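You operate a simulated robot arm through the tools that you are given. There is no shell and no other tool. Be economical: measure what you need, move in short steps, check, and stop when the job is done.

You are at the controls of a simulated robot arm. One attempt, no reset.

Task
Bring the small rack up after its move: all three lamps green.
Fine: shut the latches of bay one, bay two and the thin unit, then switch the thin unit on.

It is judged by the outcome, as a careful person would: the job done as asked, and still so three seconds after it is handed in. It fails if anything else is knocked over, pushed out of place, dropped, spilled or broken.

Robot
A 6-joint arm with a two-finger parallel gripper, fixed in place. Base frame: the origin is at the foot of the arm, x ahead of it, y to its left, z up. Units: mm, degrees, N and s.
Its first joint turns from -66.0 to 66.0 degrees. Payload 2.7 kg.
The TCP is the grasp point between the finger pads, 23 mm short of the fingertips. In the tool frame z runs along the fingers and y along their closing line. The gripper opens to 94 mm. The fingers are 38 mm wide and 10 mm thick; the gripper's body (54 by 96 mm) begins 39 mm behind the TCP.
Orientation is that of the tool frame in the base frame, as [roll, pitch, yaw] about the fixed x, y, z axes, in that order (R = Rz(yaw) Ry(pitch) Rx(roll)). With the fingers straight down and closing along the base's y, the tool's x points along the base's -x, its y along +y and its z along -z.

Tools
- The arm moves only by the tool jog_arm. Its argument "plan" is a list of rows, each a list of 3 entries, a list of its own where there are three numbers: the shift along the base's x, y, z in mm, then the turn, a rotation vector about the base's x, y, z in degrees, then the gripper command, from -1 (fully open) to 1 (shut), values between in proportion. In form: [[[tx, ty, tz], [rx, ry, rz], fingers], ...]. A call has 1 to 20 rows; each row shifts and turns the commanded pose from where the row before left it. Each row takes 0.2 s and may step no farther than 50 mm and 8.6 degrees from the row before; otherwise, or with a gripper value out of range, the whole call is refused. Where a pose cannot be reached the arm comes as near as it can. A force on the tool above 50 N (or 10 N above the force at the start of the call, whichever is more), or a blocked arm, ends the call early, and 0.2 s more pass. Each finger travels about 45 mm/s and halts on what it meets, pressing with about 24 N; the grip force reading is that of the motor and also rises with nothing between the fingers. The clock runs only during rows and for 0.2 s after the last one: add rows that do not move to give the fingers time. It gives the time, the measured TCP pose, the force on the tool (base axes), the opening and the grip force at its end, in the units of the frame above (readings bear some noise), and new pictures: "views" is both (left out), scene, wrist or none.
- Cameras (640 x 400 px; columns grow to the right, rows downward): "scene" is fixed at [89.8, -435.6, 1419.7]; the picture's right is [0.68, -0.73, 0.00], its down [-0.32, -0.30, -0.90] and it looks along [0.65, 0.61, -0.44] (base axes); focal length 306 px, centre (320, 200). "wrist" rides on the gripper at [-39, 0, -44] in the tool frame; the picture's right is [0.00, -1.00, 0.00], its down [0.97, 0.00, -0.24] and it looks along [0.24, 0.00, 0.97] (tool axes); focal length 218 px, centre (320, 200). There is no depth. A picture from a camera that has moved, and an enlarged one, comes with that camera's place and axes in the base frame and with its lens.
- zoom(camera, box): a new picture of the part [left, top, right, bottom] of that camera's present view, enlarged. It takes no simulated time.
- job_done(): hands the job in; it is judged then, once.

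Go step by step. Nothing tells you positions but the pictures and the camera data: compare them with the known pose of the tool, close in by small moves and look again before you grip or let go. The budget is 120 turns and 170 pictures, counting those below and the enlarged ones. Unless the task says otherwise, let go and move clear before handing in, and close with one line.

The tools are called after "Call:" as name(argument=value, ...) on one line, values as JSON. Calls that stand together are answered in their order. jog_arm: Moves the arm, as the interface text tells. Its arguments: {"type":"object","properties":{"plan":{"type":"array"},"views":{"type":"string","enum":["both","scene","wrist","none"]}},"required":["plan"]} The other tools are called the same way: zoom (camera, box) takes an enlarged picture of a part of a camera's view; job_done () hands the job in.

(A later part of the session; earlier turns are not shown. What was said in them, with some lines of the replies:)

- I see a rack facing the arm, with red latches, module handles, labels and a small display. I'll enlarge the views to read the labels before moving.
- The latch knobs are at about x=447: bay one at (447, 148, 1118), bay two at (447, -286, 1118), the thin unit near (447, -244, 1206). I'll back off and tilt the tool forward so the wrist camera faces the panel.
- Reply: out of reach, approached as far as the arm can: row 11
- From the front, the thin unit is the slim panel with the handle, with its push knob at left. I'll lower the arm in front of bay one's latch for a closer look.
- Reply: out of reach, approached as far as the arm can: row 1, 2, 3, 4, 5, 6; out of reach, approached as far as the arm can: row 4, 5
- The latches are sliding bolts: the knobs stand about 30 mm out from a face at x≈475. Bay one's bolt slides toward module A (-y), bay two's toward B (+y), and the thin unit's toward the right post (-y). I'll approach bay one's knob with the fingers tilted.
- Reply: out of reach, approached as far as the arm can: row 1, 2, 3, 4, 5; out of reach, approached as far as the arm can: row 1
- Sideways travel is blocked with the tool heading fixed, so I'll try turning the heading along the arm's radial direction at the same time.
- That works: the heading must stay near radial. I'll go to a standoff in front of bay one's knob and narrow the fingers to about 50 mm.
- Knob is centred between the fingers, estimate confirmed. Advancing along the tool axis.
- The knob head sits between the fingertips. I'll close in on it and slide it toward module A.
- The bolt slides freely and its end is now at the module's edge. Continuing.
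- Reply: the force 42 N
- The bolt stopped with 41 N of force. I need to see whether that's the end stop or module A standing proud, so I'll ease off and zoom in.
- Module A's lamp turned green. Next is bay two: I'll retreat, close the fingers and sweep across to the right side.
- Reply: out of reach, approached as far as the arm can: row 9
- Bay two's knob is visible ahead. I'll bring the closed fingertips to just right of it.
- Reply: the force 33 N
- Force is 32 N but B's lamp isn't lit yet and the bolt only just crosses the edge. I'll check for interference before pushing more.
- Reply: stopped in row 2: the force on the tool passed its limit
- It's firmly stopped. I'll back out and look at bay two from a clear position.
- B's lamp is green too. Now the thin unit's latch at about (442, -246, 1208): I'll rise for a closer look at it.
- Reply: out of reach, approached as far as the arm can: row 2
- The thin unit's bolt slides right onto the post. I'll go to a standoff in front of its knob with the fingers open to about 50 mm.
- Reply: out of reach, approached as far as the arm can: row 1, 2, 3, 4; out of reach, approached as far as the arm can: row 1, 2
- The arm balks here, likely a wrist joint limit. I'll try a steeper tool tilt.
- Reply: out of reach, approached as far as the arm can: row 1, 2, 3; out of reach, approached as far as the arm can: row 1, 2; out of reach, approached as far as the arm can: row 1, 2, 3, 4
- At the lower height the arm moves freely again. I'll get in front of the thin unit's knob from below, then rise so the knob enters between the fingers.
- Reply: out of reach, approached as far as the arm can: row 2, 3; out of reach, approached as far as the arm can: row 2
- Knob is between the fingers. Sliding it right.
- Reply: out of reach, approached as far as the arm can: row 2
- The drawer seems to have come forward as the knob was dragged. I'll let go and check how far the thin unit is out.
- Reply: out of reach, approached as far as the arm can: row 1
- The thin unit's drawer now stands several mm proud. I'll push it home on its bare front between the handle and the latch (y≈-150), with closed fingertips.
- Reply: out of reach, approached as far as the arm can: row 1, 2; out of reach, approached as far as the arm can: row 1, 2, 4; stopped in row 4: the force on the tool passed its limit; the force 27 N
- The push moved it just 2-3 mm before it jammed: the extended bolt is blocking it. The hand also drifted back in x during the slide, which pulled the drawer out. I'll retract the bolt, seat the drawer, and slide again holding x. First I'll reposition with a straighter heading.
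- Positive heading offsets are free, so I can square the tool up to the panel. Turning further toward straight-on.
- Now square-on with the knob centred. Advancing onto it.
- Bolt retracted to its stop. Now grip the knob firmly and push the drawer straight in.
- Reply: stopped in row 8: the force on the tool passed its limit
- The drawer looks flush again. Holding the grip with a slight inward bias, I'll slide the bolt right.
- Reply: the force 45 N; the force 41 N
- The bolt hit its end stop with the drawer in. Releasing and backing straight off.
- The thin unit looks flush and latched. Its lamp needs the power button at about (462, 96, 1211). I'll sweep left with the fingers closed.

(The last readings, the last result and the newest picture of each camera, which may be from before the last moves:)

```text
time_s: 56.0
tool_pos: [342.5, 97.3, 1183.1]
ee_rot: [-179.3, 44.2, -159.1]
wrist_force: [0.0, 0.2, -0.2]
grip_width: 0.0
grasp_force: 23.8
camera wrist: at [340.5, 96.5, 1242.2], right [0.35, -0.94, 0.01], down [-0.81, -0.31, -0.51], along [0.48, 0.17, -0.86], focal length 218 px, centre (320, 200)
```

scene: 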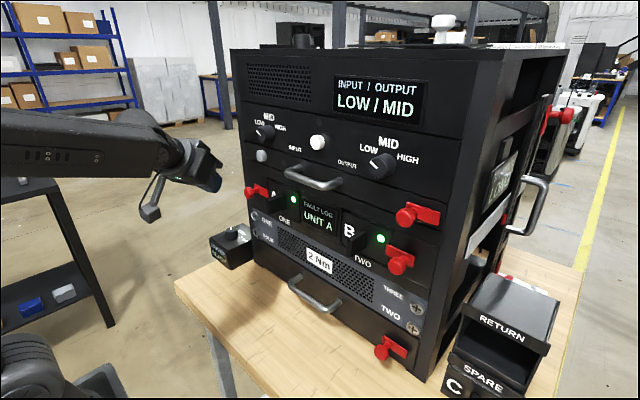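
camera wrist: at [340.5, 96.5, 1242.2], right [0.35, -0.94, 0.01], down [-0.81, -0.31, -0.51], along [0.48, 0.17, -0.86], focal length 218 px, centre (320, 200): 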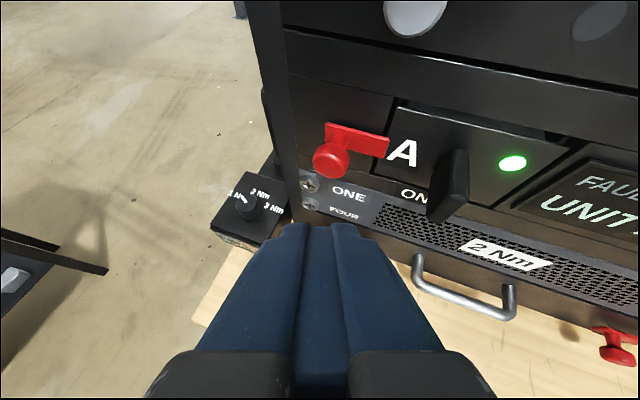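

Call:
jog_arm(plan=[[[10, 0, 8], [2.1, -5.6, 0], 1], [[10, 0, 8], [2.1, -5.6, 0], 1], [[10, 0, 8], [0, 0, 0], 1], [[10, 0, 6], [0, 0, 0], 1], [[0, 0, 0], [0, 0, 0], 1]])

Call:
zoom(camera="scene", box=[190, 110, 330, 210])

```text
time_s: 57.2
tool_pos: [381.4, 96.2, 1216.1]
ee_rot: [-179.2, 56.3, -159.1]
wrist_force: [-0.6, 0.5, 0.1]
grip_width: 0.0
grasp_force: 24.0
camera wrist: at [368.6, 91.5, 1272.6], right [0.35, -0.94, 0.01], down [-0.69, -0.26, -0.67], along [0.63, 0.23, -0.74], focal length 218 px, centre (320, 200)
```

scene: 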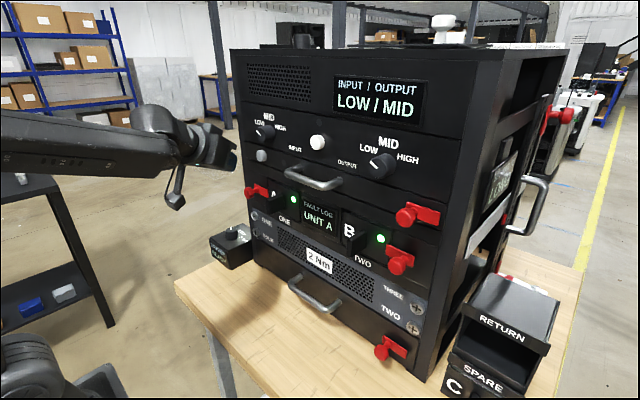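
wrist: 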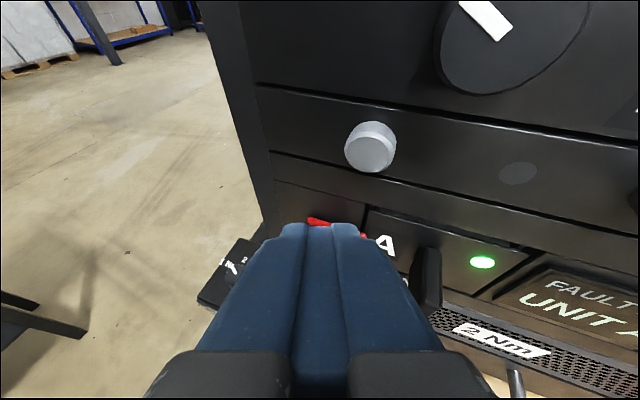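

```text
4.00 times, centred on (260, 160) of scene
camera zoom: at [89.8, -435.6, 1419.7], right [0.68, -0.73, 0.0], down [-0.32, -0.3, -0.9], along [0.65, 0.61, -0.44], focal length 1222 px, centre (560, 360)
```

zoom: 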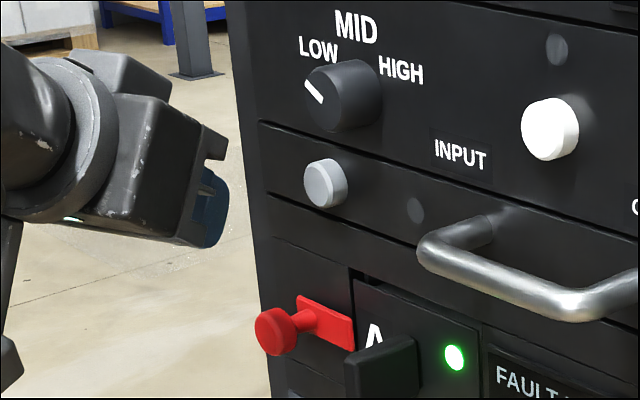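

Button at about (462, 98, 1210). Moving the closed fingertips up to it, then pressing.

Call:
jog_arm(plan=[[[14, 0, -4], [0, 0, 0], 1], [[14, 0, -4], [0, 0, 0], 1], [[13, 0, 0], [0, 0, 0], 1], [[0, 0, 0], [0, 0, 0], 1]])

```text
time_s: 58.2
tool_pos: [421.2, 96.3, 1206.6]
ee_rot: [-179.1, 56.2, -159.1]
wrist_force: [0.1, -0.1, 0.4]
grip_width: 0.0
grasp_force: 23.9
camera wrist: at [408.3, 92.7, 1264.8], right [0.35, -0.94, 0.01], down [-0.69, -0.26, -0.67], along [0.63, 0.23, -0.74], focal length 218 px, centre (320, 200)
```

scene: 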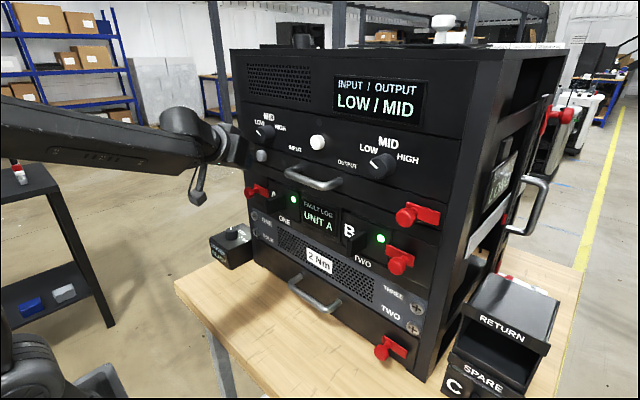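
wrist: 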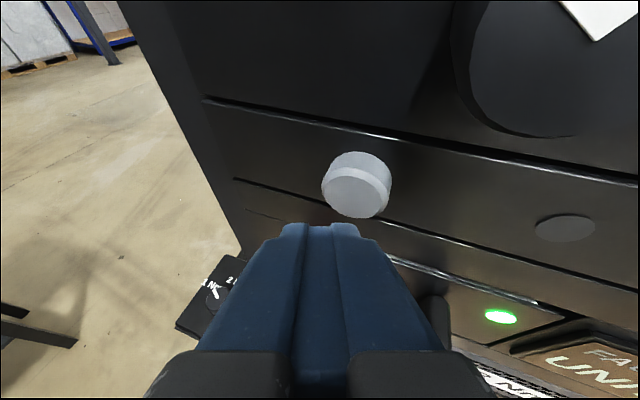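

Call:
jog_arm(plan=[[[3, 1, 4], [0, 0, 0], 1], [[4, 1, 1], [0, 0, 0], 1], [[4, 0, 0], [0, 0, 0], 1], [[3, 0, 0], [0, 0, 0], 1], [[0, 0, 0], [0, 0, 0], 1]])

```text
time_s: 59.4
tool_pos: [434.8, 98.5, 1212.1]
ee_rot: [-179.2, 56.3, -159.1]
wrist_force: [-2.4, -0.9, 2.9]
grip_width: 0.0
grasp_force: 24.2
camera wrist: at [422.4, 93.5, 1269.1], right [0.35, -0.94, 0.01], down [-0.69, -0.26, -0.67], along [0.63, 0.23, -0.74], focal length 218 px, centre (320, 200)
```

scene: 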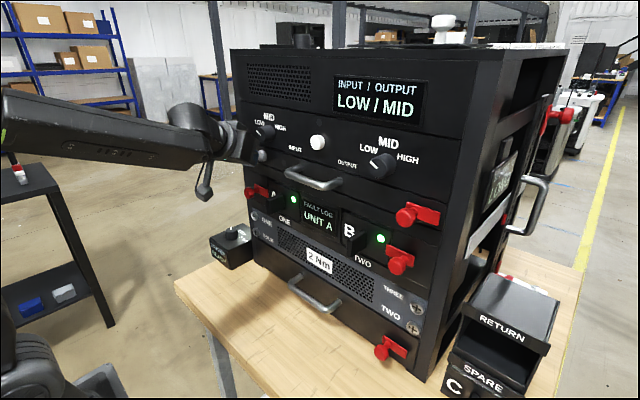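
wrist: 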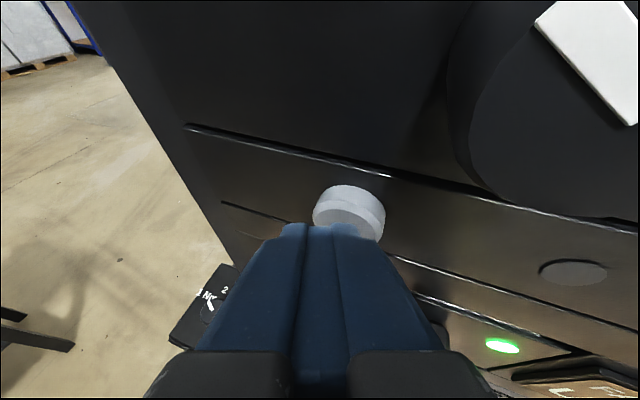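

Touching the button. Pressing a few mm more.

Call:
jog_arm(plan=[[[2, 0, 0], [0, 0, 0], 1], [[2, 0, 0], [0, 0, 0], 1], [[0, 0, 0], [0, 0, 0], 1]])

```text
time_s: 60.2
tool_pos: [439.8, 97.8, 1212.4]
ee_rot: [-179.2, 56.3, -159.0]
wrist_force: [-9.2, 1.5, 2.7]
grip_width: 0.0
grasp_force: 24.3
camera wrist: at [425.7, 93.5, 1268.3], right [0.35, -0.94, 0.01], down [-0.69, -0.26, -0.67], along [0.63, 0.23, -0.74], focal length 218 px, centre (320, 200)
```

scene: 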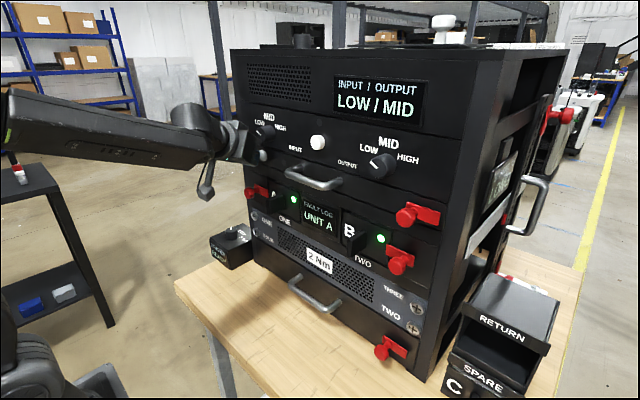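
wrist: 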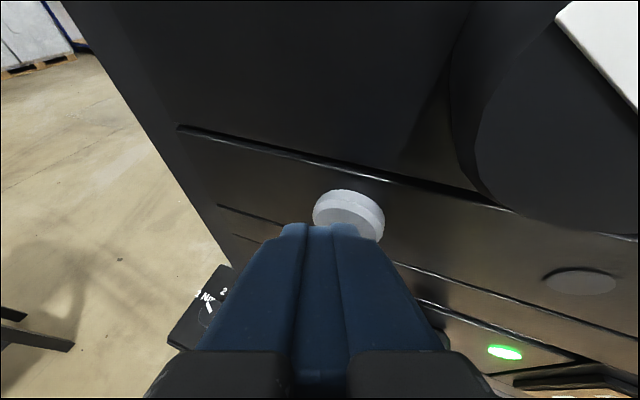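

Call:
jog_arm(plan=[[[2, 0, 0], [0, 0, 0], 1], [[2, 0, 0], [0, 0, 0], 1], [[0, 0, 0], [0, 0, 0], 1]])

```text
time_s: 61.0
tool_pos: [440.2, 96.9, 1211.3]
ee_rot: [-179.4, 56.0, -158.8]
wrist_force: [-35.8, -9.1, 4.7]
grip_width: 0.2
grasp_force: 23.7
stopped in row 3: the force on the tool passed its limit (the readings are from after the stop); the commanded pose is now the measured one
camera wrist: at [427.2, 93.8, 1268.1], right [0.35, -0.94, 0.01], down [-0.69, -0.27, -0.67], along [0.63, 0.23, -0.74], focal length 218 px, centre (320, 200)
```

scene: 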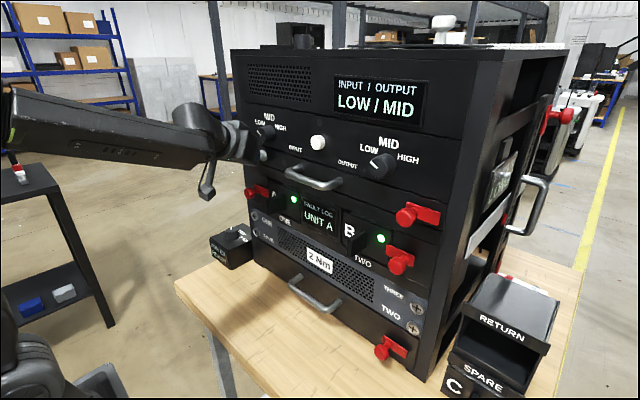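
wrist: 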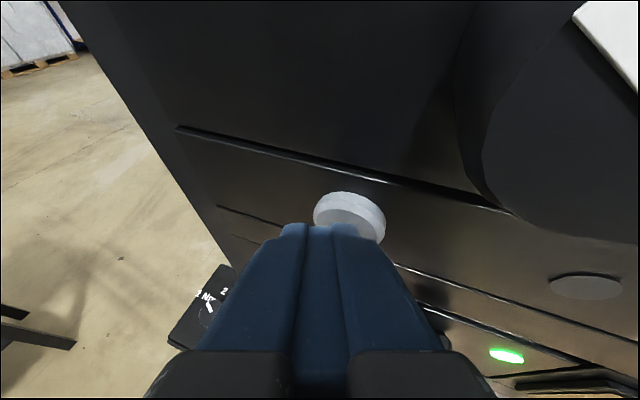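

Bottomed out at about 50 N. Backing off to see the lamp.

Call:
jog_arm(plan=[[[-8, 0, 0], [0, 0, 0], 1], [[-20, 0, 0], [0, 0, 0], 1], [[-25, 0, 0], [0, 0, 0], 1], [[0, 0, 0], [0, 0, 0], 1]])

Call:
zoom(camera="scene", box=[230, 110, 450, 270])

```text
time_s: 62.0
tool_pos: [388.0, 99.2, 1211.4]
ee_rot: [-179.4, 56.1, -159.0]
wrist_force: [-0.1, -1.4, -0.1]
grip_width: 0.0
grasp_force: 24.2
camera wrist: at [375.6, 94.2, 1267.4], right [0.35, -0.94, 0.01], down [-0.69, -0.26, -0.67], along [0.63, 0.23, -0.74], focal length 218 px, centre (320, 200)
```

scene: 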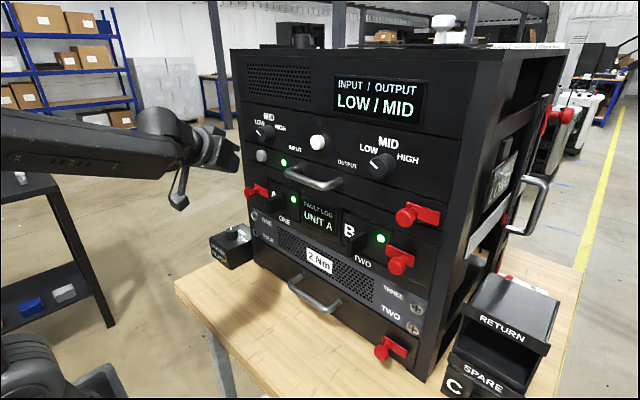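
wrist: 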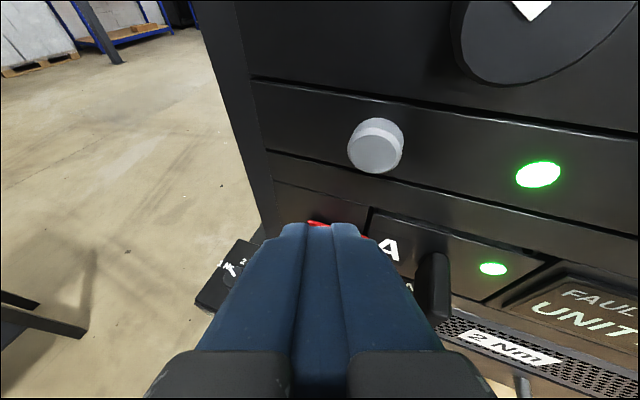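

```text
2.50 times, centred on (340, 190) of scene
camera zoom: at [89.8, -435.6, 1419.7], right [0.68, -0.73, 0.0], down [-0.32, -0.3, -0.9], along [0.65, 0.61, -0.44], focal length 764 px, centre (270, 225)
```

zoom: 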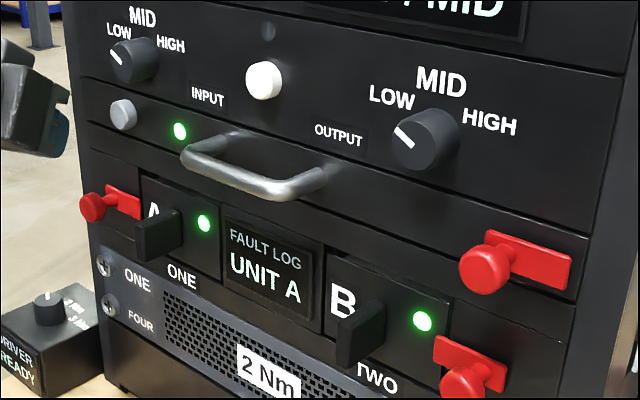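

All three lamps are green. I'll retreat a little further and confirm they stay lit.

Call:
jog_arm(plan=[[[-25, -5, 0], [0, 0, 0], 1], [[-20, -5, 0], [0, 0, 0], 0], [[0, 0, 0], [0, 0, 0], 0], [[0, 0, 0], [0, 0, 0], 0], [[0, 0, 0], [0, 0, 0], 0], [[0, 0, 0], [0, 0, 0], 0], [[0, 0, 0], [0, 0, 0], 0], [[0, 0, 0], [0, 0, 0], 0], [[0, 0, 0], [0, 0, 0], 0], [[0, 0, 0], [0, 0, 0], 0]], views="scene")

```text
time_s: 64.2
tool_pos: [345.9, 88.4, 1209.9]
ee_rot: [-179.2, 55.9, -159.1]
wrist_force: [0.4, 0.5, -0.4]
grip_width: 47.1
grasp_force: 0.0
```

scene: 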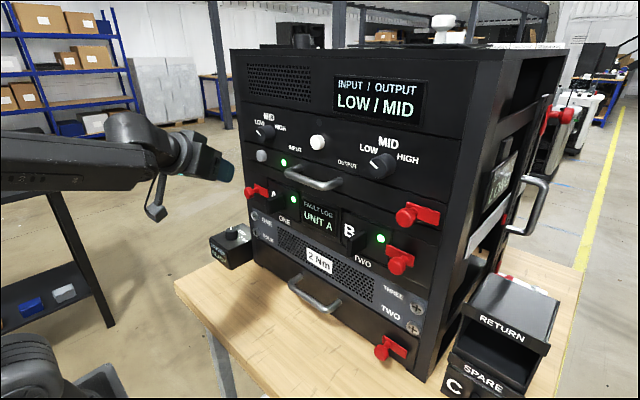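

The lamps stayed green, the arm is clear and nothing else has moved. Handing in.

Call:
job_done()

```text
The job is handed in.
```

The latches on bay one, bay two and the thin unit are shut and the thin unit is on, with all three lamps steady green; while I was latching it, the thin unit's drawer slid out a few millimetres, so I pushed it back in and latched it again.
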